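You operate a simulated robot arm through the tools that you are given. There is no shell and no other tool.

The job below is to be done with a simulated robot arm. You get a single attempt, and the scene is never put back.

TASK
Put things in order on the island top. At the end: the purple melt pot from the island top stands on top of the yellow round cheese; the honey jar from the island top stands where the clear glass with a red band stood; the red apple is in the black baking tin; the clear glass with a red band stands where the purple melt pot stood; whatever was shut is shut again. Leave all else as you found it, and nothing knocked over.

The check looks at the end state, three seconds after you hand in, the way a careful person would. Anything else that was tipped, shoved, dropped, spilled or broken makes it a failure.

THE ROBOT
A 7-joint arm with a two-finger parallel gripper, fixed in place. Base frame: the origin is at the foot of the arm, x ahead of it, y to its left, z up; the work surface is at about z = 0. Units: mm, degrees, N and s.
With the tool pointing down near the work surface it reaches from about 240 to 620 mm from the base axis. Its first joint turns from -66.0 to 66.0 degrees. Payload 2.6 kg.
Tool frame: the origin (TCP) lies between the finger pads and is the grasp point; the fingertips stand 30 mm ahead of it; z points along the fingers, y is the line along which they close. Largest opening 94 mm; finger width 28, thickness 10; the body of the gripper, 50 by 96 mm, starts 55 mm behind the TCP.
Orientation is told as [roll, pitch, yaw] about the base's x, y, z axes, in that order, counted from this pose: with the fingers straight down and closing along the base's y, the tool's x points along the base's -x, its y along +y and its z along -z.

THE INTERFACE
- The arm moves only by the tool move_arm. Its argument "rows" is a list of rows, each a list of 7 numbers: the shift along the base's x, y, z in units of 40 mm (1.0 is 40 mm), then the turn, a rotation vector about the base's x, y, z in units of 8 degrees (1.0 is 8 degrees), then the opening, from 0 (shut) to 1 (fully open). In form: [[x, y, z, ax, ay, az, claw], ...]. A call has 1 to 20 rows; each row shifts and turns the commanded pose from where the row before left it. A call with a number of a shift or a turn outside -1 to 1 is refused whole. A row lasts 0.2 s, in which the tool goes at most 50 mm and 8.6 degrees; a call with a longer step from one row to the next is refused whole, and so is a gripper value outside its range. Where a pose cannot be reached the arm comes as near as it can. A force on the tool above 40 N (or 10 N above the force at the start of the call, whichever is more), or a blocked arm, ends the call early, and 0.2 s more pass. Each finger travels about 72 mm/s and halts on what it meets, pressing with about 44 N; the grip force reading is that of the motor and also rises with nothing between the fingers. The clock runs only during rows and for 0.2 s after the last one: add rows that do not move to give the fingers time. The reply holds the time, the measured pose of the TCP, the force on the tool along the base axes, the opening and the grip force, in the units named above and with some noise, with the torque about the TCP (base axes, N m) and any sound that the robot's microphone picked up.
- Cameras (640 x 400 px; columns grow to the right, rows downward): "scene" is fixed at [19.2, 416.8, 573.8]; the picture's right is [-0.83, -0.56, 0.00], its down [-0.33, 0.48, -0.81] and it looks along [0.46, -0.67, -0.58] (base axes); focal length 214 px, centre (320, 200). "wrist" rides on the gripper at [76, 14, -102] in the tool frame; the picture's right is [-0.18, 0.98, 0.00], its down [-0.75, -0.14, -0.64] and it looks along [-0.63, -0.12, 0.77] (tool axes); focal length 243 px, centre (320, 200). There is no depth. A picture from a camera that has moved, and an enlarged one, comes with that camera's place and axes in the base frame and with its lens. The place of the scene camera against the robot may be out by one fixed shift of up to 25 mm in any direction.
- camera(camera): a new picture of that camera. No time passes.
- enlarge(camera, box): a new picture of the part [left, top, right, bottom] of that camera's present view, enlarged. No time passes.
- hand_in(): hands the job in; it is judged then, once.

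Nothing tells you positions but the pictures and the camera data. Unless the task says otherwise, let go and move clear before handing in.

The tools are called after "Request:" as a command line: name --pt "numbers of a row" for each row, then --argument value for the rest, lists and objects as JSON in quotes. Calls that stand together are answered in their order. move_arm: Moves the arm, as the interface text tells. Its arguments: {"type":"object","properties":{"rows":{"type":"array","items":{"type":"array","items":{"type":"number"}}}},"required":["rows"]} The other tools are called the same way: camera (camera) takes a picture; enlarge (camera, box) takes an enlarged picture of a part of a camera's view; hand_in () hands the job in.

At the start:

```text
time: 0.0
eef_pos: [331.9, -141.6, 376.1]
orientation: [0.0, 0.0, 0.0]
force: [-0.1, 0.9, 0.8]
wrist_torque: [0.02, -0.02, 0.01]
gripper_width: 94.0
grip_force: 0.0
```

scene: 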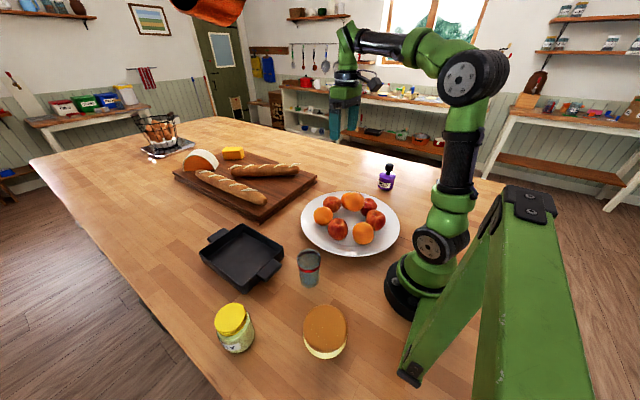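
wrist: 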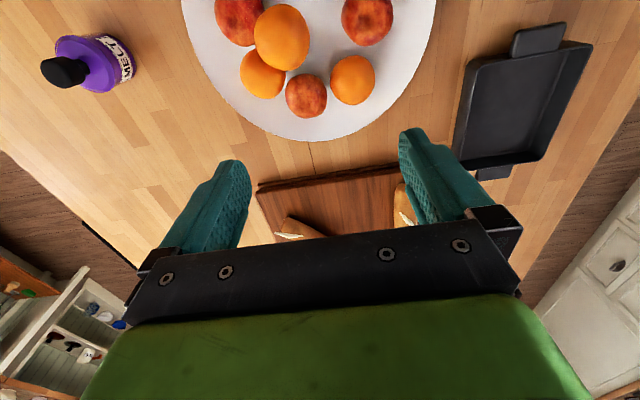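

I see the island top with a fruit plate, black tin, glass with a red band, honey jar (yellow lid), a round cheese-like thing, and a small purple bottle-like "melt pot". I'll look closer before moving.

Request:
enlarge --camera "scene" --box '[180, 220, 380, 380]'

Request:
enlarge --camera "scene" --box '[290, 150, 420, 270]'

Request:
enlarge --camera "scene" --box '[120, 100, 320, 230]'

Request:
enlarge --camera "wrist" --box '[0, 0, 440, 180]'

```text
2.50 times, centred on (280, 300) of scene
camera zoom: at [19.2, 416.8, 573.8], right [-0.83, -0.56, 0.0], down [-0.33, 0.48, -0.81], along [0.46, -0.67, -0.58], focal length 536 px, centre (420, -50)
```

zoom: 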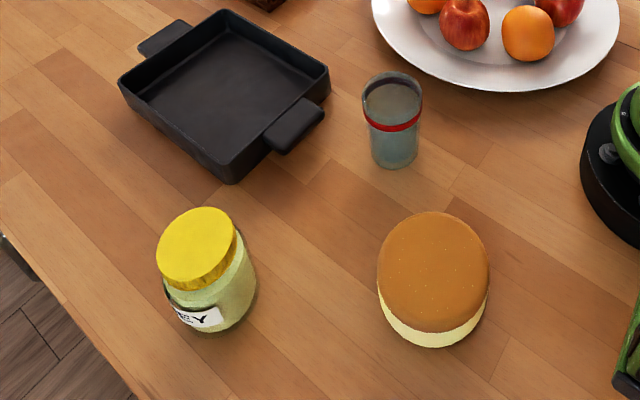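

```text
3.33 times, centred on (355, 210) of scene
camera zoom: at [19.2, 416.8, 573.8], right [-0.83, -0.56, 0.0], down [-0.33, 0.48, -0.81], along [0.46, -0.67, -0.58], focal length 715 px, centre (203, 167)
```

zoom: 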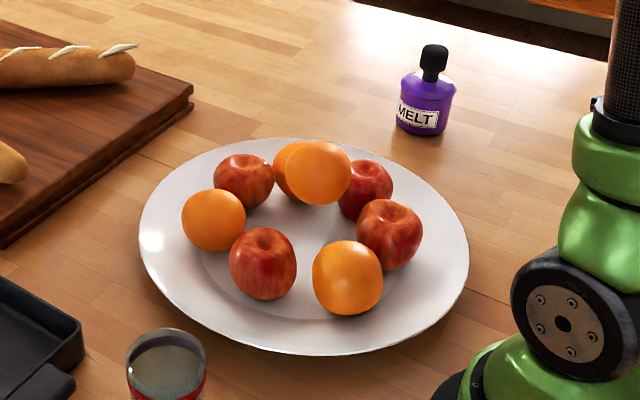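

```text
3.08 times, centred on (220, 165) of scene
camera zoom: at [19.2, 416.8, 573.8], right [-0.83, -0.56, 0.0], down [-0.33, 0.48, -0.81], along [0.46, -0.67, -0.58], focal length 660 px, centre (628, 308)
```

zoom: 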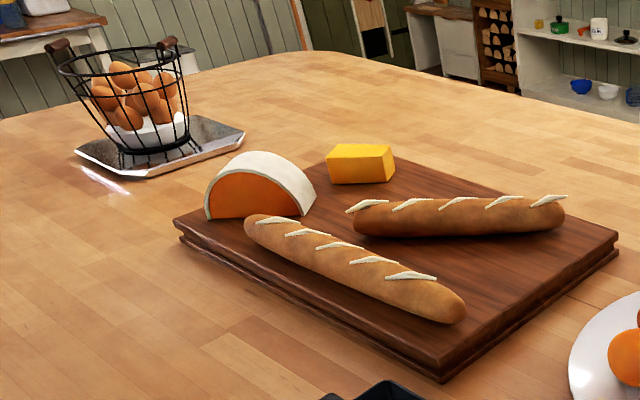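

```text
1.45 times, centred on (220, 90) of wrist
camera zoom: at [256.0, -125.5, 479.2], right [0.18, 0.98, 0.0], down [0.75, -0.14, 0.64], along [0.63, -0.12, -0.77], focal length 353 px, centre (466, 360)
```

zoom: 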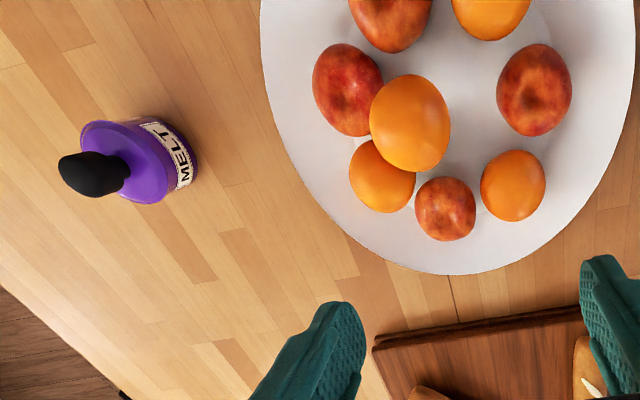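

I take the melt pot to be near (270, -500), the glass near (260, 125), the honey jar near (314, 346), the cheese near (130, 235) and the tin near (500, 176). Next I move the wrist camera over towards the melt pot, staying high, to measure it properly.

Request:
move_arm --pt "-0.41 -0.62 -0.1 0 0 -0.94 1" --pt "-0.41 -0.62 -0.1 0 0 -0.94 1" --pt "-0.41 -0.62 -0.1 0 0 -0.94 1" --pt "-0.41 -0.62 -0.1 0 0 -0.94 1" --pt "-0.41 -0.62 -0.1 0 0 -0.94 1" --pt "-0.41 -0.62 -0.1 0 0 -0.94 1" --pt "-0.41 -0.62 -0.1 0 0 -0.94 1" --pt "-0.41 -0.62 -0.1 0 0 -0.94 1" --pt "0 0 0 0 0 0 1"

Request:
camera --camera "wrist"

Request:
enlarge --camera "wrist" --box '[160, 0, 480, 200]'

```text
time: 2.0
eef_pos: [204.0, -340.5, 344.6]
orientation: [0.0, 0.0, -60.3]
force: [0.4, 0.4, 0.5]
wrist_torque: [0.0, -0.09, 0.01]
gripper_width: 94.1
grip_force: 0.0
```

```text
taken
camera wrist: at [177.4, -266.1, 447.7], right [0.94, 0.33, 0.0], down [0.25, -0.72, 0.64], along [0.21, -0.61, -0.77], focal length 243 px, centre (320, 200)
```

wrist: 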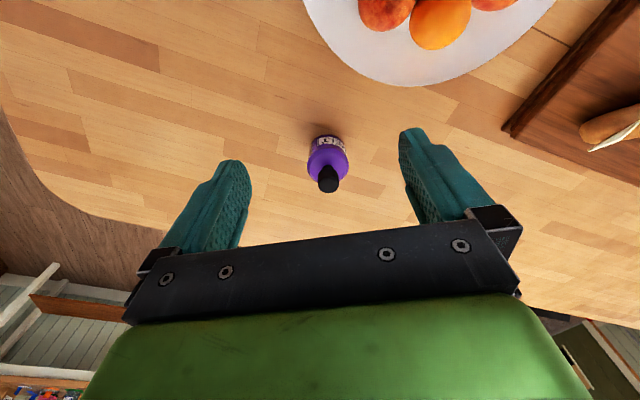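

```text
2.00 times, centred on (320, 100) of wrist
camera zoom: at [177.4, -266.1, 447.7], right [0.94, 0.33, 0.0], down [0.25, -0.72, 0.64], along [0.21, -0.61, -0.77], focal length 485 px, centre (320, 400)
```

zoom: 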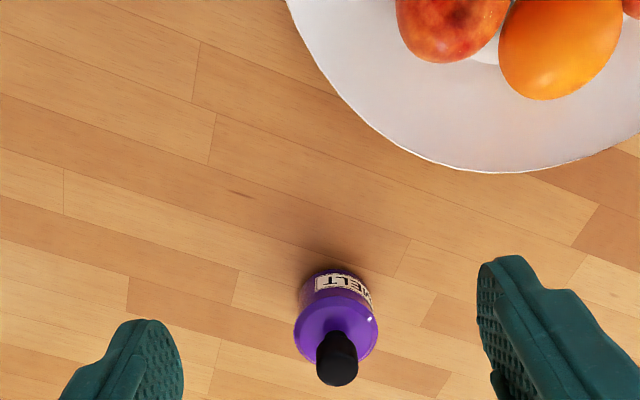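

The pot seems about 80 mm wide with a black knob to about 110 mm, standing near (274, -495). I go lower for a better measurement.

Request:
move_arm --pt "0.05 -0.1 -0.9 0 0 0 1" --pt "0.05 -0.1 -0.9 0 0 0 1" --pt "0.05 -0.1 -0.9 0 0 0 1" --pt "0.05 -0.1 -0.9 0 0 0 1" --pt "0 0 0 0 0 0 1"

Request:
camera --camera "wrist"

Request:
enlarge --camera "wrist" --box '[240, 100, 400, 250]'

Request:
enlarge --camera "scene" --box '[340, 140, 420, 210]'

```text
time: 3.2
eef_pos: [209.3, -355.4, 197.4]
orientation: [0.0, 0.0, -60.3]
force: [-0.2, 0.2, -0.3]
wrist_torque: [-0.03, 0.0, -0.01]
gripper_width: 93.8
grip_force: 0.1
```

```text
taken
camera wrist: at [183.0, -280.7, 300.6], right [0.94, 0.33, 0.0], down [0.25, -0.72, 0.64], along [0.21, -0.61, -0.77], focal length 243 px, centre (320, 200)
```

wrist: 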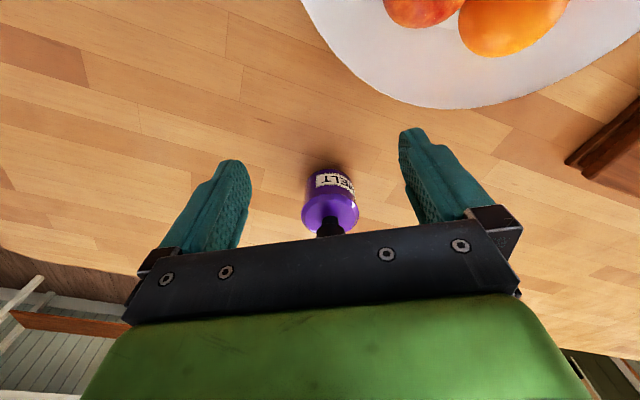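

```text
2.67 times, centred on (320, 175) of wrist
camera zoom: at [183.0, -280.7, 300.6], right [0.94, 0.33, 0.0], down [0.25, -0.72, 0.64], along [0.21, -0.61, -0.77], focal length 647 px, centre (320, 267)
```

zoom: 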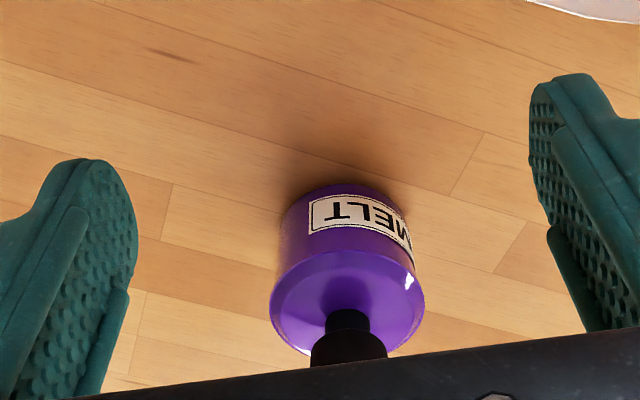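

```text
5.71 times, centred on (380, 175) of scene
camera zoom: at [19.2, 416.8, 573.8], right [-0.83, -0.56, 0.0], down [-0.33, 0.48, -0.81], along [0.46, -0.67, -0.58], focal length 1226 px, centre (-23, 343)
```

zoom: 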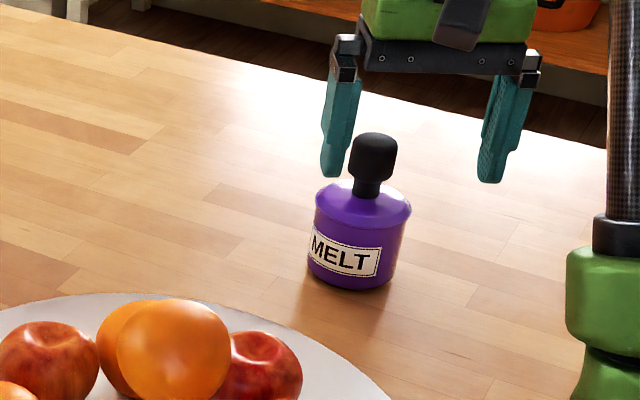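

The pot is about 78 mm across its lip at z≈60, centred near (270, -489), knob top about 115–120. Before grasping, I survey the other objects by swinging the wrist camera high across the island.

Request:
move_arm --pt "-0.31 0.49 0.9 0 0 0 1" --pt "-0.31 0.49 0.9 0 0 0 1" --pt "-0.31 0.49 0.9 0 0 0 1" --pt "-0.31 0.49 0.9 0 0 0 1" --pt "0.821 0.544 0 0 0 0.8825 1" --pt "0.748 0.641 0 0 0 0.8825 1" --pt "0.664 0.728 0 0 0 0.8825 1" --pt "0.569 0.804 0 0 0 0.8825 1" --pt "0.466 0.868 0 0 0 0.8825 1" --pt "0 0 0 0 0 0 1"

Request:
camera --camera "wrist"

```text
time: 5.4
eef_pos: [290.5, -132.3, 345.8]
orientation: [0.0, 0.0, -24.8]
force: [0.0, 0.9, 0.6]
wrist_torque: [0.02, -0.04, 0.02]
gripper_width: 94.1
grip_force: 0.1
```

```text
taken
camera wrist: at [227.2, -85.5, 448.7], right [0.58, 0.82, 0.0], down [0.63, -0.44, 0.64], along [0.52, -0.37, -0.77], focal length 243 px, centre (320, 200)
```

wrist: 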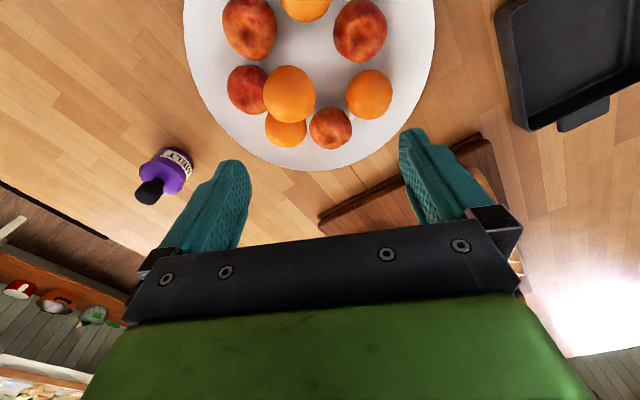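

The plate has a ring of fruit with one orange lying on top of the far side; the apple nearest the glass is free of it. I continue the survey toward the left.

Request:
move_arm --pt "0.356 0.918 0 0 0 0.8825 1" --pt "0.24 0.955 0 0 0 0.8825 1" --pt "0.121 0.978 0 0 0 0.8825 1" --pt "0 0.985 0 0 0 0.8825 1" --pt "-0.121 0.978 0 0 0 0.8825 1" --pt "-0.24 0.955 0 0 0 0.8825 1" --pt "-0.356 0.918 0 0 0 0.8825 1" --pt "0 0 0 0 0 0 1"

Request:
camera --camera "wrist"

Request:
move_arm --pt "-0.466 0.868 0 0 0 0.8825 1" --pt "-0.569 0.804 0 0 0 0.8825 1" --pt "-0.664 0.728 0 0 0 0.8825 1" --pt "-0.748 0.641 0 0 0 0.8825 1" --pt "-0.821 0.544 0 0 0 0.8825 1" --pt "0 0 0 0 0 0 1"

Request:
camera --camera "wrist"

```text
time: 7.2
eef_pos: [291.1, 133.6, 341.8]
orientation: [0.0, 0.0, 24.7]
force: [-0.2, 0.0, -0.1]
wrist_torque: [0.0, -0.01, 0.01]
gripper_width: 94.1
grip_force: 0.1
```

```text
taken
camera wrist: at [214.4, 115.9, 445.6], right [-0.24, 0.97, 0.0], down [0.74, 0.19, 0.64], along [0.62, 0.16, -0.77], focal length 243 px, centre (320, 200)
```

wrist: 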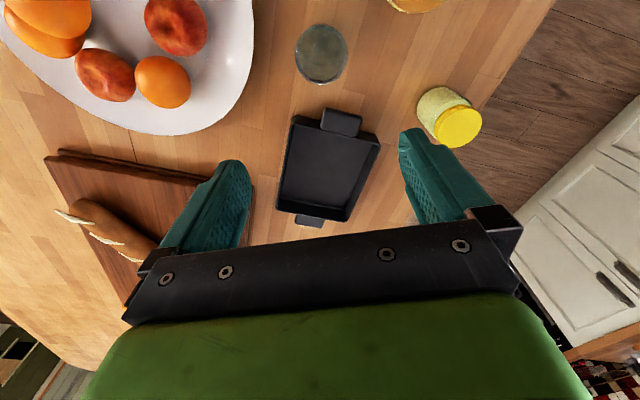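

```text
time: 8.6
eef_pos: [159.0, 276.7, 344.5]
orientation: [0.0, 0.0, 59.9]
force: [0.0, 1.1, -0.1]
wrist_torque: [-0.02, -0.01, 0.04]
gripper_width: 94.1
grip_force: 0.1
```

```text
taken
camera wrist: at [109.0, 219.6, 447.3], right [-0.76, 0.65, 0.0], down [0.5, 0.58, 0.64], along [0.42, 0.49, -0.77], focal length 243 px, centre (320, 200)
```

wrist: 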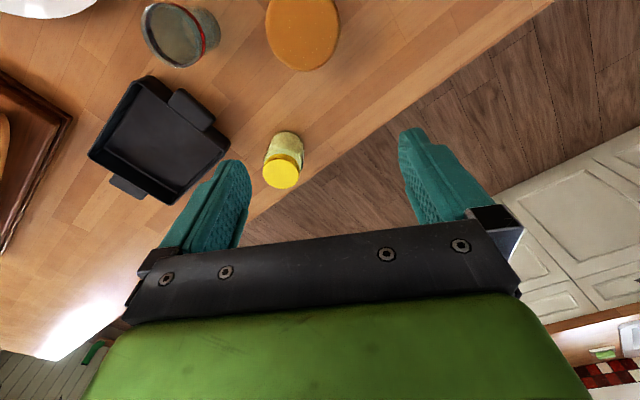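

I now see the glass, cheese, honey jar and tin from above. I enlarge to measure each.

Request:
enlarge --camera "wrist" --box '[100, 0, 360, 200]'

Request:
enlarge --camera "wrist" --box '[230, 100, 330, 200]'

```text
2.00 times, centred on (230, 100) of wrist
camera zoom: at [109.0, 219.6, 447.3], right [-0.76, 0.65, 0.0], down [0.5, 0.58, 0.64], along [0.42, 0.49, -0.77], focal length 485 px, centre (500, 400)
```

zoom: 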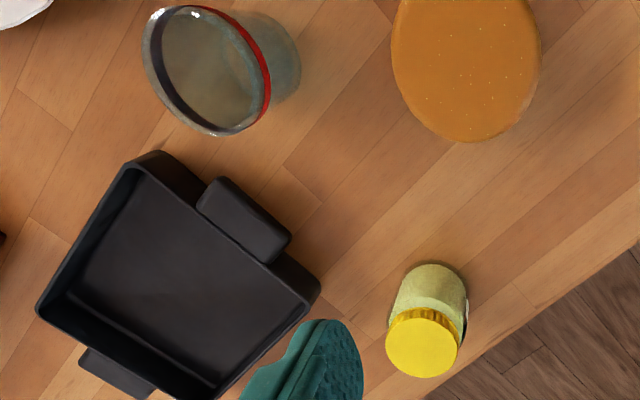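

```text
4.00 times, centred on (280, 150) of wrist
camera zoom: at [109.0, 219.6, 447.3], right [-0.76, 0.65, 0.0], down [0.5, 0.58, 0.64], along [0.42, 0.49, -0.77], focal length 970 px, centre (480, 400)
```

zoom: 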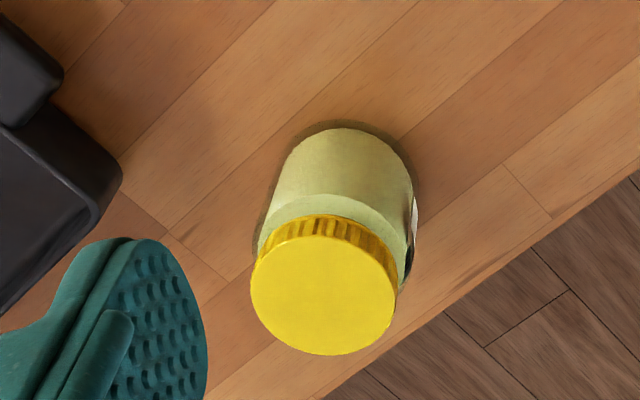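

From two views the glass rim centre is (268, 131) with its rim at about z=92; the honey jar is near (314, 352), about 95 tall; the cheese is near (148, 230). The cheese is cut by the picture edge, so I tilt the tool to look straighter down at it.

Request:
move_arm --pt "0 0 0 -0.87 0.5 0 1" --pt "0 0 0 -0.87 0.5 0 1" --pt "0 0 0 -0.87 0.5 0 1" --pt "0 0 0 0 0 0 1"

Request:
camera --camera "wrist"

Request:
enlarge --camera "wrist" --box '[220, 0, 420, 150]'

Request:
enlarge --camera "scene" --box '[280, 290, 370, 370]'

```text
time: 9.6
eef_pos: [160.0, 276.7, 345.2]
orientation: [-0.1, 24.1, 59.9]
force: [0.1, -0.6, -0.2]
wrist_torque: [0.01, 0.0, -0.01]
gripper_width: 93.9
grip_force: 0.1
```

```text
taken
camera wrist: at [133.2, 261.4, 469.6], right [-0.77, 0.64, -0.08], down [0.6, 0.75, 0.28], along [0.24, 0.17, -0.96], focal length 243 px, centre (320, 200)
```

wrist: 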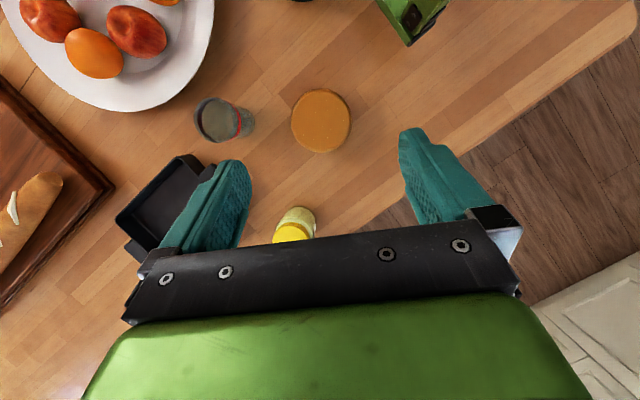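

```text
2.67 times, centred on (320, 75) of wrist
camera zoom: at [133.2, 261.4, 469.6], right [-0.77, 0.64, -0.08], down [0.6, 0.75, 0.28], along [0.24, 0.17, -0.96], focal length 647 px, centre (320, 533)
```

zoom: 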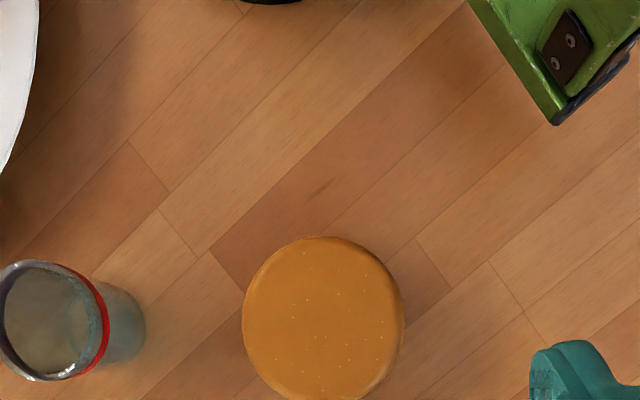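

```text
5.00 times, centred on (325, 330) of scene
camera zoom: at [19.2, 416.8, 573.8], right [-0.83, -0.56, 0.0], down [-0.33, 0.48, -0.81], along [0.46, -0.67, -0.58], focal length 1072 px, centre (295, -450)
```

zoom: 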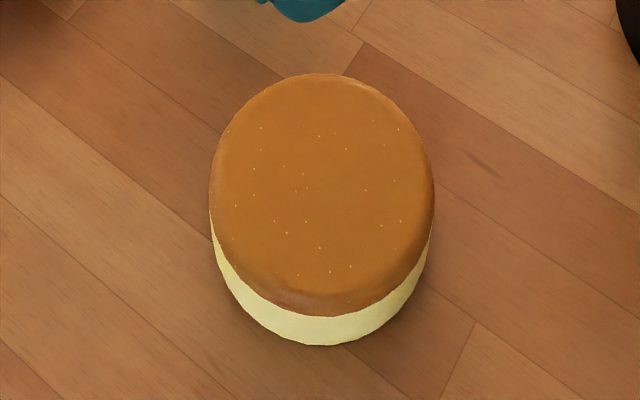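

The cheese centre is at about (150, 232), 100 mm across. Now I swing back to the pot to pick it up.

Request:
move_arm --pt "0 0 0 0.87 -0.5 0 1" --pt "0 0 0 0.87 -0.5 0 1" --pt "0 0 0 0.87 -0.5 0 1" --pt "0.821 -0.544 0 0 0 -0.8825 1" --pt "0.748 -0.641 0 0 0 -0.8825 1" --pt "0.664 -0.728 0 0 0 -0.8825 1" --pt "0.569 -0.804 0 0 0 -0.8825 1" --pt "0.466 -0.868 0 0 0 -0.8825 1" --pt "0.356 -0.918 0 0 0 -0.8825 1" --pt "0.24 -0.955 0 0 0 -0.8825 1" --pt "0.121 -0.978 0 0 0 -0.8825 1" --pt "0 -0.985 0 0 0 -0.8825 1" --pt "-0.121 -0.978 0 0 0 -0.8825 1" --pt "-0.24 -0.955 0 0 0 -0.8825 1" --pt "-0.356 -0.918 0 0 0 -0.8825 1" --pt "-0.466 -0.868 0 0 0 -0.8825 1" --pt "-0.569 -0.804 0 0 0 -0.8825 1" --pt "-0.664 -0.728 0 0 0 -0.8825 1" --pt "-0.748 -0.641 0 0 0 -0.8825 1" --pt "-0.821 -0.544 0 0 0 -0.8825 1"

```text
time: 13.8
eef_pos: [158.8, -278.9, 342.4]
orientation: [0.0, 0.1, -60.3]
force: [-0.2, 0.1, 0.0]
wrist_torque: [-0.02, 0.02, 0.0]
gripper_width: 94.0
grip_force: 0.0
```

Request:
move_arm --pt "0.4625 -0.879 -0.5 0 0 0 1" --pt "0.4625 -0.879 -0.5 0 0 0 1" --pt "0.4625 -0.879 -0.5 0 0 0 1" --pt "0.4625 -0.879 -0.5 0 0 0 1" --pt "0.4625 -0.879 -0.5 0 0 0 1" --pt "0.4625 -0.879 -0.5 0 0 0 1" --pt "0 0 0 0 0 0 1"

Request:
camera --camera "wrist"

Request:
enlarge --camera "wrist" --box '[220, 30, 420, 180]'

Request:
enlarge --camera "scene" --box '[340, 120, 440, 210]'

```text
time: 15.4
eef_pos: [270.1, -489.0, 224.7]
orientation: [0.0, -0.1, -60.2]
force: [-0.4, -0.2, 0.5]
wrist_torque: [-0.01, 0.02, -0.04]
gripper_width: 93.9
grip_force: 0.1
```

```text
taken
camera wrist: at [244.2, -415.6, 326.8], right [0.94, 0.33, 0.0], down [0.25, -0.72, 0.64], along [0.21, -0.61, -0.77], focal length 243 px, centre (320, 200)
```

wrist: 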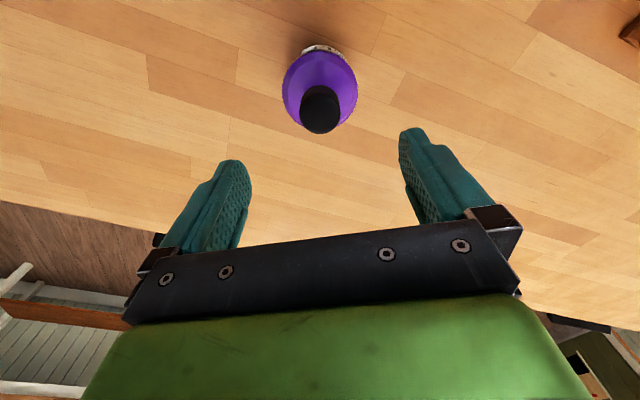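

```text
2.67 times, centred on (320, 105) of wrist
camera zoom: at [244.2, -415.6, 326.8], right [0.94, 0.33, 0.0], down [0.25, -0.72, 0.64], along [0.21, -0.61, -0.77], focal length 647 px, centre (320, 453)
```

zoom: 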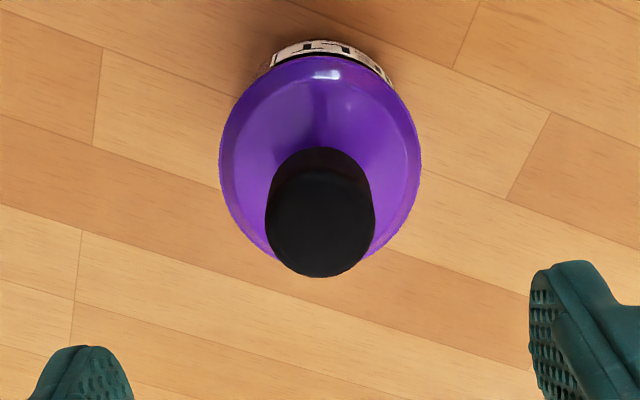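

```text
4.44 times, centred on (390, 165) of scene
camera zoom: at [19.2, 416.8, 573.8], right [-0.83, -0.56, 0.0], down [-0.33, 0.48, -0.81], along [0.46, -0.67, -0.58], focal length 953 px, centre (9, 356)
```

zoom: 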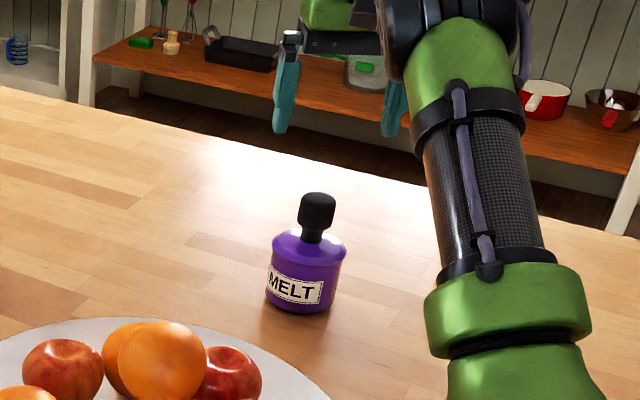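

I'm directly above the pot, well centred (pot ≈ (269, -488), lip at z≈59, knob top ≈118). I descend to grip the body under the lip, keeping the palm above the knob.

Request:
move_arm --pt "-0.02 0.02 -0.8 0 0 0 1" --pt "0 0 -0.8 0 0 0 1" --pt "0 0 -0.8 0 0 0 1" --pt "0 0 -0.5 0 0 0 1" --pt "0 0 -0.4 0 0 0 1" --pt "0 0 0 0 0 0 1"

Request:
camera --camera "wrist"

Request:
enlarge --camera "scene" --box '[340, 120, 440, 210]'

```text
time: 16.8
eef_pos: [270.0, -487.0, 91.4]
orientation: [-0.1, 0.0, -60.2]
force: [-1.0, 0.3, -0.1]
wrist_torque: [0.01, 0.0, 0.01]
gripper_width: 93.9
grip_force: 0.0
```

```text
taken
camera wrist: at [243.5, -411.9, 194.8], right [0.94, 0.33, 0.0], down [0.25, -0.72, 0.64], along [0.21, -0.61, -0.77], focal length 243 px, centre (320, 200)
```

wrist: 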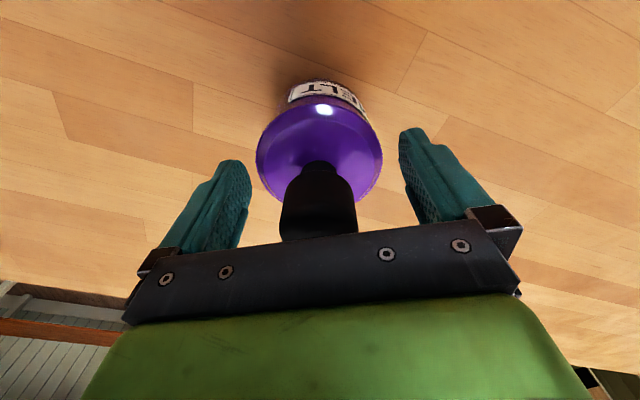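

```text
4.44 times, centred on (390, 165) of scene
camera zoom: at [19.2, 416.8, 573.8], right [-0.83, -0.56, 0.0], down [-0.33, 0.48, -0.81], along [0.46, -0.67, -0.58], focal length 953 px, centre (9, 356)
```

zoom: 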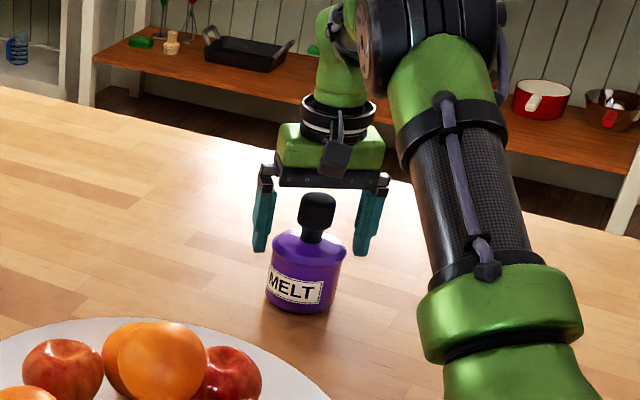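

The palm is still about 25 mm above the knob; I lower 20 mm more and close.

Request:
move_arm --pt "0 0 -0.25 0 0 0 1" --pt "0 0 -0.25 0 0 0 1" --pt "0 0 0 0 0 0 1"

Request:
enlarge --camera "scene" --box '[360, 140, 420, 210]'

```text
time: 17.6
eef_pos: [269.0, -486.7, 71.0]
orientation: [0.1, 0.0, -60.2]
force: [-0.5, 0.0, 0.0]
wrist_torque: [-0.04, -0.02, 0.01]
gripper_width: 93.8
grip_force: 0.0
```

```text
5.71 times, centred on (390, 175) of scene
camera zoom: at [19.2, 416.8, 573.8], right [-0.83, -0.56, 0.0], down [-0.33, 0.48, -0.81], along [0.46, -0.67, -0.58], focal length 1226 px, centre (-80, 343)
```

zoom: 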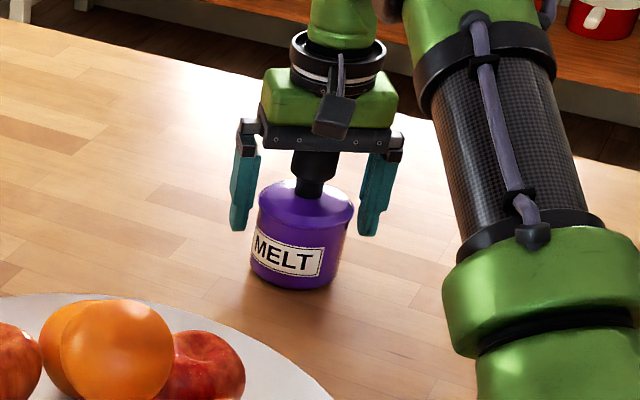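

The fingertips reach below the lip and no contact yet. I close on the pot.

Request:
move_arm --pt "0 0 0 0 0 0 0" --pt "0 0 0 0 0 0 0" --pt "0 0 0 0 0 0 0"

Request:
enlarge --camera "scene" --box '[360, 140, 420, 210]'

```text
time: 18.4
eef_pos: [268.6, -487.1, 71.3]
orientation: [0.0, 0.0, -60.3]
force: [-0.7, -0.8, -0.5]
wrist_torque: [0.03, -0.01, 0.01]
gripper_width: 74.1
grip_force: 44.4
```

```text
5.71 times, centred on (390, 175) of scene
camera zoom: at [19.2, 416.8, 573.8], right [-0.83, -0.56, 0.0], down [-0.33, 0.48, -0.81], along [0.46, -0.67, -0.58], focal length 1226 px, centre (-80, 343)
```

zoom: 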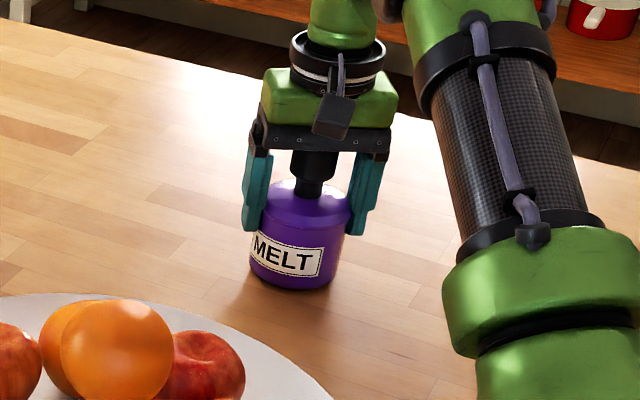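

Gripped at 74 mm width. I note the pot's original spot as (268.6, -487.1), and lift gently.

Request:
move_arm --pt "0 0 0.3 0 0 0 0" --pt "0 0 0.5 0 0 0 0" --pt "0 0 0 0 0 0 0"

Request:
enlarge --camera "scene" --box '[360, 130, 420, 200]'

```text
time: 19.2
eef_pos: [268.6, -487.5, 105.4]
orientation: [-0.1, 0.0, -60.2]
force: [0.4, -0.1, -2.2]
wrist_torque: [0.01, 0.01, 0.04]
gripper_width: 74.1
grip_force: 44.2
```

```text
5.71 times, centred on (390, 165) of scene
camera zoom: at [19.2, 416.8, 573.8], right [-0.83, -0.56, 0.0], down [-0.33, 0.48, -0.81], along [0.46, -0.67, -0.58], focal length 1226 px, centre (-80, 400)
```

zoom: 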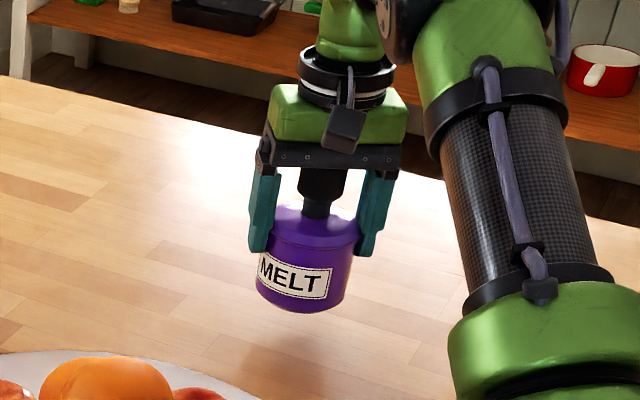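

Pot held securely. I raise it, retract, and swing over toward the cheese at height.

Request:
move_arm --pt "0 0 0.8 0 0 0 0" --pt "0 0 1 0 0 0 0" --pt "0 0 1 0 0 0 0" --pt "0 0 1 0 0 0 0" --pt "-0.46 0.87 0.3 0 0 0 0" --pt "-0.46 0.87 0.3 0 0 0 0" --pt "-0.46 0.87 0.3 0 0 0 0" --pt "-0.46 0.87 0.3 0 0 0 0" --pt "-0.46 0.87 0.3 0 0 0 0" --pt "-0.46 0.87 0 0 0 0 0" --pt "0 0 0 0 0 0 0"

Request:
move_arm --pt "0.821 0.544 0 0 0 0.8825 0" --pt "0.748 0.641 0 0 0 0.8825 0" --pt "0.664 0.728 0 0 0 0.8825 0" --pt "0.569 0.804 0 0 0 0.8825 0" --pt "0.466 0.868 0 0 0 0.8825 0" --pt "0.356 0.918 0 0 0 0.8825 0" --pt "0.24 0.955 0 0 0 0.8825 0" --pt "0.121 0.978 0 0 0 0.8825 0" --pt "0 0.985 0 0 0 0.8825 0" --pt "-0.121 0.978 0 0 0 0.8825 0" --pt "-0.24 0.955 0 0 0 0.8825 0" --pt "-0.356 0.918 0 0 0 0.8825 0" --pt "-0.466 0.868 0 0 0 0.8825 0" --pt "-0.569 0.804 0 0 0 0.8825 0" --pt "-0.664 0.728 0 0 0 0.8825 0" --pt "-0.748 0.641 0 0 0 0.8825 0" --pt "-0.821 0.544 0 0 0 0.8825 0" --pt "0 0 0 0 0 0 0"

Request:
camera --camera "wrist"

Request:
camera --camera "scene"

```text
time: 21.6
eef_pos: [158.2, -277.4, 316.4]
orientation: [0.0, -0.1, -60.2]
force: [-0.5, 0.1, -2.6]
wrist_torque: [0.04, -0.03, -0.03]
gripper_width: 73.9
grip_force: 43.8
```

```text
time: 25.4
eef_pos: [158.5, 275.0, 314.8]
orientation: [0.0, 0.1, 60.1]
force: [0.1, -1.7, -2.4]
wrist_torque: [-0.02, 0.0, -0.01]
gripper_width: 74.0
grip_force: 44.1
```

```text
taken
camera wrist: at [109.0, 218.2, 418.1], right [-0.76, 0.65, 0.0], down [0.5, 0.58, 0.64], along [0.42, 0.49, -0.77], focal length 243 px, centre (320, 200)
```

wrist: 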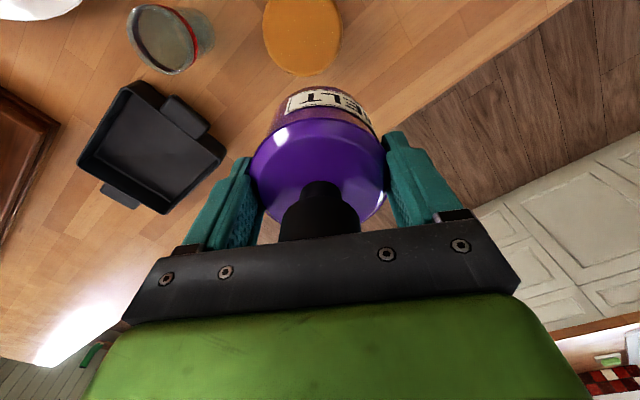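

```text
taken
```

scene: 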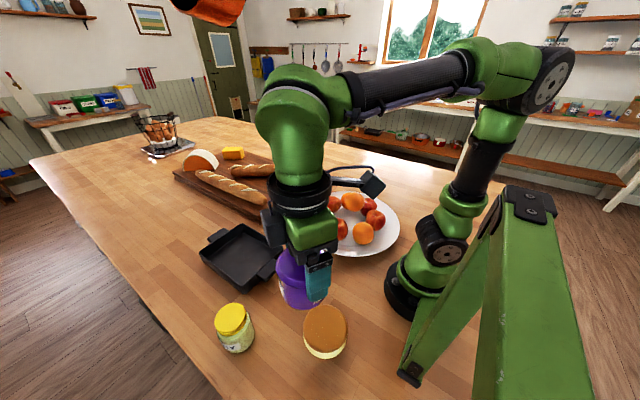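

Pot is held upright and the cheese is in view. I move above (150, 232) and descend to just above it.

Request:
move_arm --pt "-0.105 -0.54 0 0 0 -0.1 0" --pt "-0.105 -0.54 0 0 0 -0.1 0" --pt "0 0 -0.8 0 0 0 0" --pt "0 0 -0.8 0 0 0 0" --pt "0 0 -0.8 0 0 0 0" --pt "0 0 -0.8 0 0 0 0" --pt "0 0 -0.8 0 0 0 0" --pt "0 0 0 0 0 0 0"

Request:
camera --camera "wrist"

Request:
enlarge --camera "scene" --box '[260, 250, 400, 370]'

```text
time: 27.2
eef_pos: [150.4, 232.1, 155.5]
orientation: [0.0, 0.0, 58.4]
force: [-0.6, 0.3, -1.9]
wrist_torque: [0.0, 0.01, 0.02]
gripper_width: 74.1
grip_force: 43.7
```

```text
taken
camera wrist: at [98.4, 176.4, 259.3], right [-0.74, 0.67, 0.0], down [0.52, 0.57, 0.64], along [0.43, 0.47, -0.77], focal length 243 px, centre (320, 200)
```

wrist: 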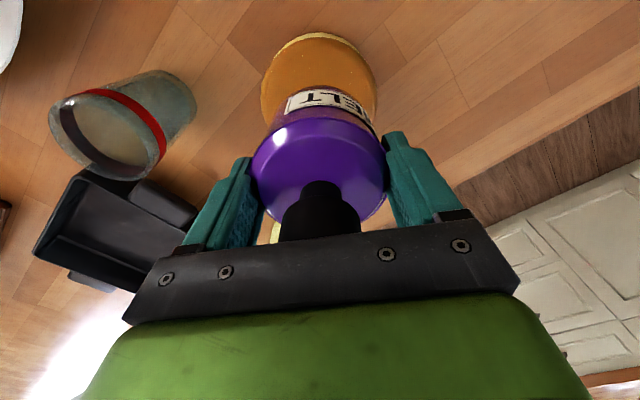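

```text
3.33 times, centred on (330, 310) of scene
camera zoom: at [19.2, 416.8, 573.8], right [-0.83, -0.56, 0.0], down [-0.33, 0.48, -0.81], along [0.46, -0.67, -0.58], focal length 715 px, centre (287, -167)
```

zoom: 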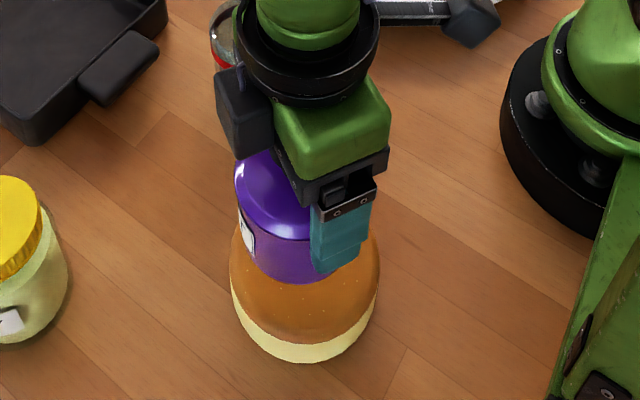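

Pot is laterally well centred over the cheese; a slight correction and then I descend in small steps, watching the force.

Request:
move_arm --pt "-0.05 -0.05 -0.4 0 0 0 0" --pt "0 0 -0.4 0 0 0 0" --pt "0 0 0 0 0 0 0"

Request:
enlarge --camera "scene" --box '[280, 270, 370, 370]'

```text
time: 28.0
eef_pos: [149.4, 230.4, 123.6]
orientation: [0.1, 0.0, 58.3]
force: [-0.1, -0.4, -3.2]
wrist_torque: [0.0, -0.03, 0.0]
gripper_width: 73.7
grip_force: 44.1
```

```text
4.00 times, centred on (325, 320) of scene
camera zoom: at [19.2, 416.8, 573.8], right [-0.83, -0.56, 0.0], down [-0.33, 0.48, -0.81], along [0.46, -0.67, -0.58], focal length 858 px, centre (300, -280)
```

zoom: 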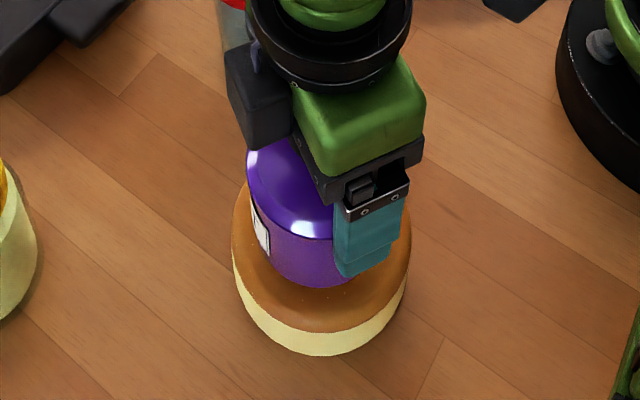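

Request:
move_arm --pt "0 0 -0.08 0 0 0 0" --pt "0 0 -0.08 0 0 0 0" --pt "0 0 0 0 0 0 0"

Request:
enlarge --camera "wrist" --box '[220, 0, 420, 150]'

```text
time: 28.8
eef_pos: [148.8, 228.5, 117.6]
orientation: [0.0, -0.1, 58.2]
force: [-0.1, -2.1, 5.4]
wrist_torque: [-0.19, 0.13, -0.04]
gripper_width: 73.8
grip_force: 44.0
```

```text
2.67 times, centred on (320, 75) of wrist
camera zoom: at [95.7, 173.7, 220.5], right [-0.74, 0.67, 0.0], down [0.52, 0.57, 0.64], along [0.43, 0.47, -0.77], focal length 647 px, centre (320, 533)
```

zoom: 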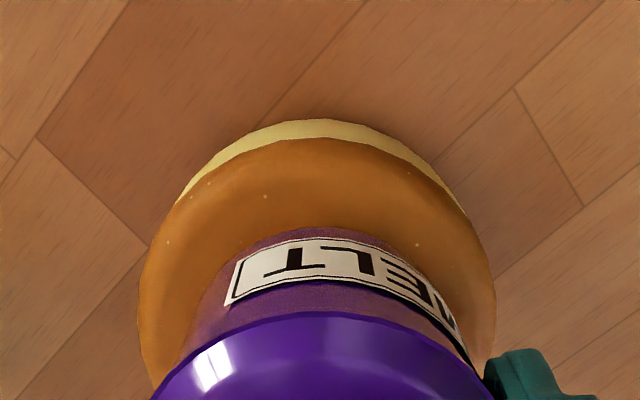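

The pot rests on the cheese (cheese top ≈ z 46) and is centred. I ease the preload slightly and open.

Request:
move_arm --pt "0 0 0.01 0 0 0 0" --pt "0 0 0 0 0 0 0.82" --pt "0 0 0 0 0 0 0.88" --pt "0 0 0 0 0 0 1" --pt "0 0 0 0 0 0 1"

Request:
enlarge --camera "scene" --box '[280, 270, 370, 370]'

Request:
camera --camera "wrist"

```text
time: 30.0
eef_pos: [149.4, 229.3, 118.1]
orientation: [0.0, -0.1, 58.2]
force: [0.2, -0.3, -0.2]
wrist_torque: [0.01, -0.01, -0.01]
gripper_width: 93.9
grip_force: 0.0
```

```text
4.00 times, centred on (325, 320) of scene
camera zoom: at [19.2, 416.8, 573.8], right [-0.83, -0.56, 0.0], down [-0.33, 0.48, -0.81], along [0.46, -0.67, -0.58], focal length 858 px, centre (300, -280)
```

zoom: 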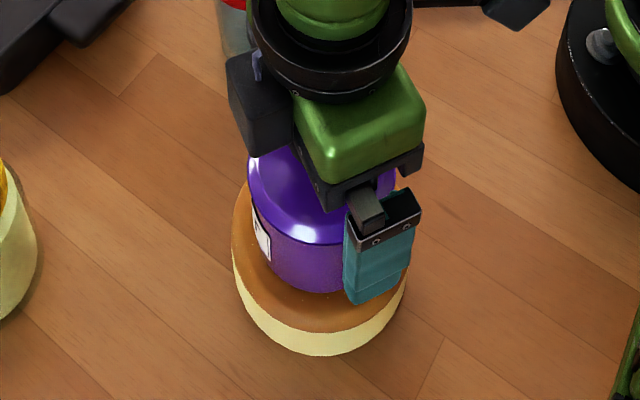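

```text
taken
camera wrist: at [95.7, 174.0, 220.9], right [-0.74, 0.67, 0.0], down [0.52, 0.57, 0.64], along [0.43, 0.47, -0.77], focal length 243 px, centre (320, 200)
```

wrist: 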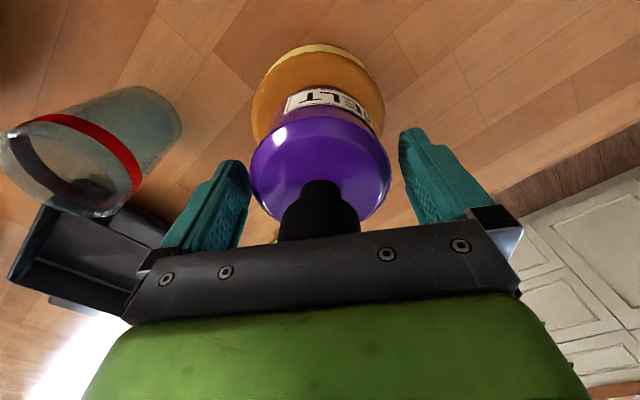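

Released cleanly. I go straight up and check.

Request:
move_arm --pt "0 0 0.5 0 0 0 1" --pt "0 0 0.8 0 0 0 1" --pt "0 0 1 0 0 0 1" --pt "0 0 1 0 0 0 1" --pt "0 0 1 0 0 0 1" --pt "0 0 0 0 0 0 1"

Request:
camera --camera "wrist"

Request:
camera --camera "scene"

```text
time: 31.4
eef_pos: [148.6, 231.8, 290.8]
orientation: [-0.1, 0.1, 58.3]
force: [-0.2, 0.1, 0.3]
wrist_torque: [0.01, 0.01, 0.01]
gripper_width: 94.2
grip_force: 0.1
```

```text
taken
camera wrist: at [96.8, 175.3, 393.9], right [-0.74, 0.67, 0.0], down [0.52, 0.57, 0.64], along [0.43, 0.47, -0.77], focal length 243 px, centre (320, 200)
```

wrist: 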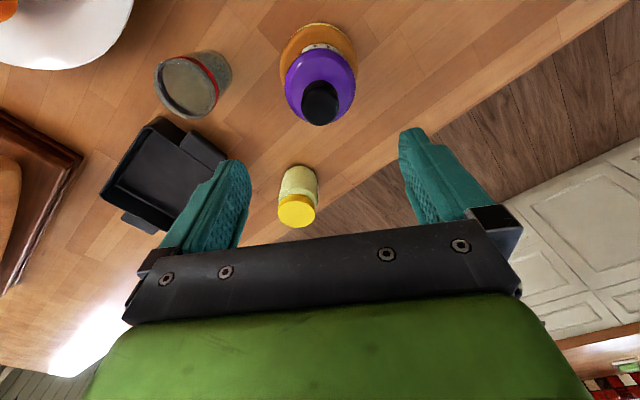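

```text
taken
```

scene: 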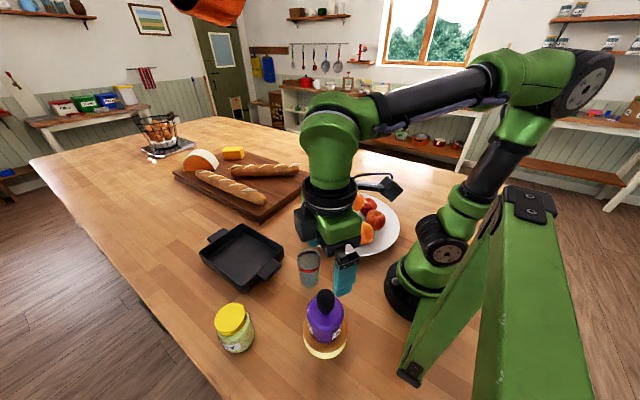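

The pot stands upright on the cheese. Next I move above the glass at (268, 131) and measure it.

Request:
move_arm --pt "0.595 -0.505 0 0 0 -0.8 1" --pt "0.595 -0.505 0 0 0 -0.8 1" --pt "0.595 -0.505 -0.6 0 0 -0.8 1" --pt "0.595 -0.505 -0.6 0 0 -0.8 1" --pt "0.595 -0.505 -0.6 0 0 -0.8 1" --pt "0 0 0 0 0 0 1"

Request:
camera --camera "wrist"

Request:
enlarge --camera "wrist" --box '[220, 30, 420, 180]'

Request:
enlarge --camera "scene" --box '[260, 220, 360, 310]'

```text
time: 32.8
eef_pos: [270.0, 130.1, 217.3]
orientation: [0.0, 0.0, 26.1]
force: [-0.5, 1.0, -0.2]
wrist_torque: [-0.03, -0.01, -0.01]
gripper_width: 93.6
grip_force: 0.0
```

```text
taken
camera wrist: at [194.8, 110.4, 321.2], right [-0.27, 0.96, 0.0], down [0.74, 0.21, 0.64], along [0.62, 0.17, -0.77], focal length 243 px, centre (320, 200)
```

wrist: 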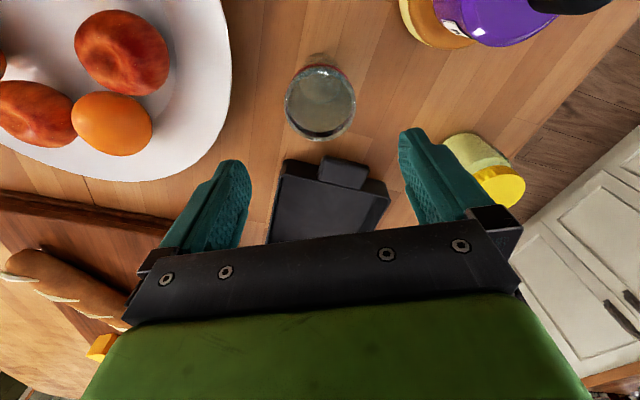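

```text
2.67 times, centred on (320, 105) of wrist
camera zoom: at [194.8, 110.4, 321.2], right [-0.27, 0.96, 0.0], down [0.74, 0.21, 0.64], along [0.62, 0.17, -0.77], focal length 647 px, centre (320, 453)
```

zoom: 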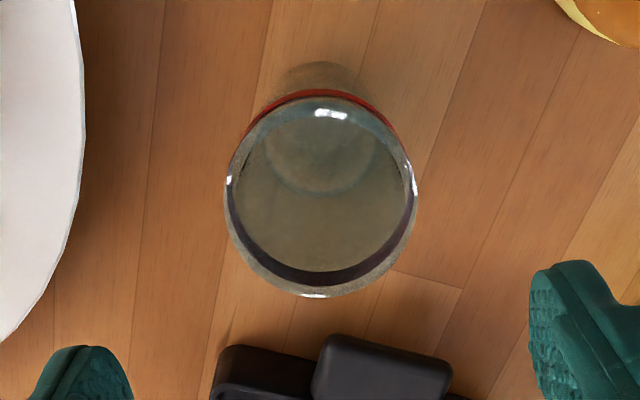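

```text
4.44 times, centred on (310, 265) of scene
camera zoom: at [19.2, 416.8, 573.8], right [-0.83, -0.56, 0.0], down [-0.33, 0.48, -0.81], along [0.46, -0.67, -0.58], focal length 953 px, centre (364, -89)
```

zoom: 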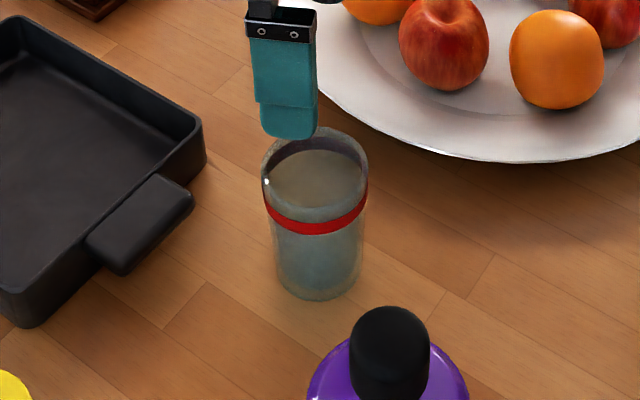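

The glass seems filled with a clear/greyish liquid, so I'll keep it level and move gently. It stands at (268, 130.5), rim about 67 mm wide at z≈92. I descend around it.

Request:
move_arm --pt "-0.04 0.01 -0.9 0 0 0 1" --pt "0 0 -0.9 0 0 0 1" --pt "0 0 -0.9 0 0 0 1" --pt "0 0 -0.7 0 0 0 1" --pt "0 0 -0.5 0 0 0 1" --pt "0 0 0 0 0 0 1"

Request:
enlarge --camera "scene" --box '[260, 220, 360, 310]'

Request:
camera --camera "wrist"

```text
time: 34.2
eef_pos: [267.1, 128.9, 62.0]
orientation: [0.0, 0.0, 26.1]
force: [-0.3, 0.8, -0.6]
wrist_torque: [0.02, 0.0, 0.02]
gripper_width: 94.1
grip_force: 0.1
```

```text
4.44 times, centred on (310, 265) of scene
camera zoom: at [19.2, 416.8, 573.8], right [-0.83, -0.56, 0.0], down [-0.33, 0.48, -0.81], along [0.46, -0.67, -0.58], focal length 953 px, centre (364, -89)
```

zoom: 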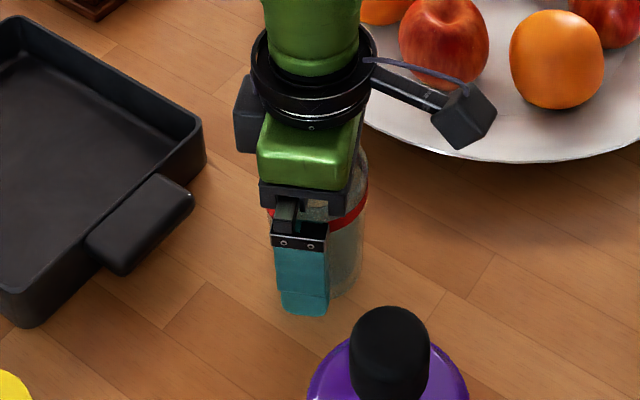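

```text
taken
camera wrist: at [192.3, 109.8, 165.6], right [-0.27, 0.96, 0.0], down [0.74, 0.21, 0.64], along [0.62, 0.17, -0.77], focal length 243 px, centre (320, 200)
```

wrist: 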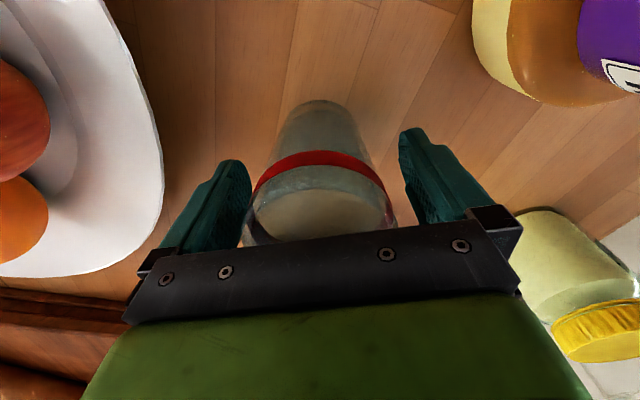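

Around the glass, z=62. I lower a few mm more and close.

Request:
move_arm --pt "0.01 0.02 -0.12 0 0 0 1" --pt "0 0 0 0 0 0 1" --pt "0 0 0 0 0 0 0.75" --pt "0 0 0 0 0 0 0.6" --pt "0 0 0 0 0 0 0.5" --pt "0 0 0 0 0 0 0.4" --pt "0 0 0 0 0 0 0.4"

Request:
camera --camera "wrist"

```text
time: 35.8
eef_pos: [267.9, 129.2, 57.1]
orientation: [0.0, 0.1, 26.2]
force: [0.3, 0.0, -0.1]
wrist_torque: [0.02, 0.02, 0.02]
gripper_width: 65.2
grip_force: 44.3
```

```text
taken
camera wrist: at [192.3, 110.6, 160.7], right [-0.27, 0.96, 0.0], down [0.74, 0.21, 0.64], along [0.62, 0.17, -0.77], focal length 243 px, centre (320, 200)
```

wrist: 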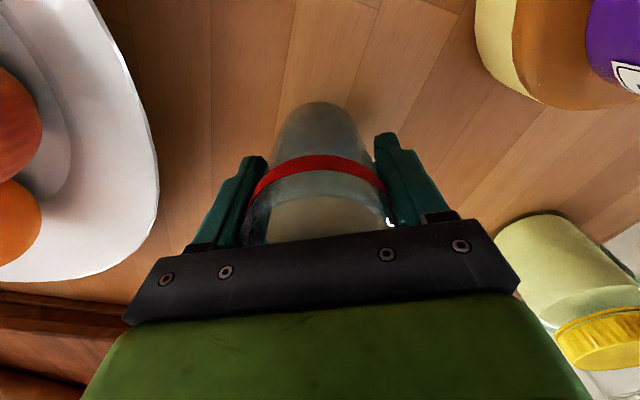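

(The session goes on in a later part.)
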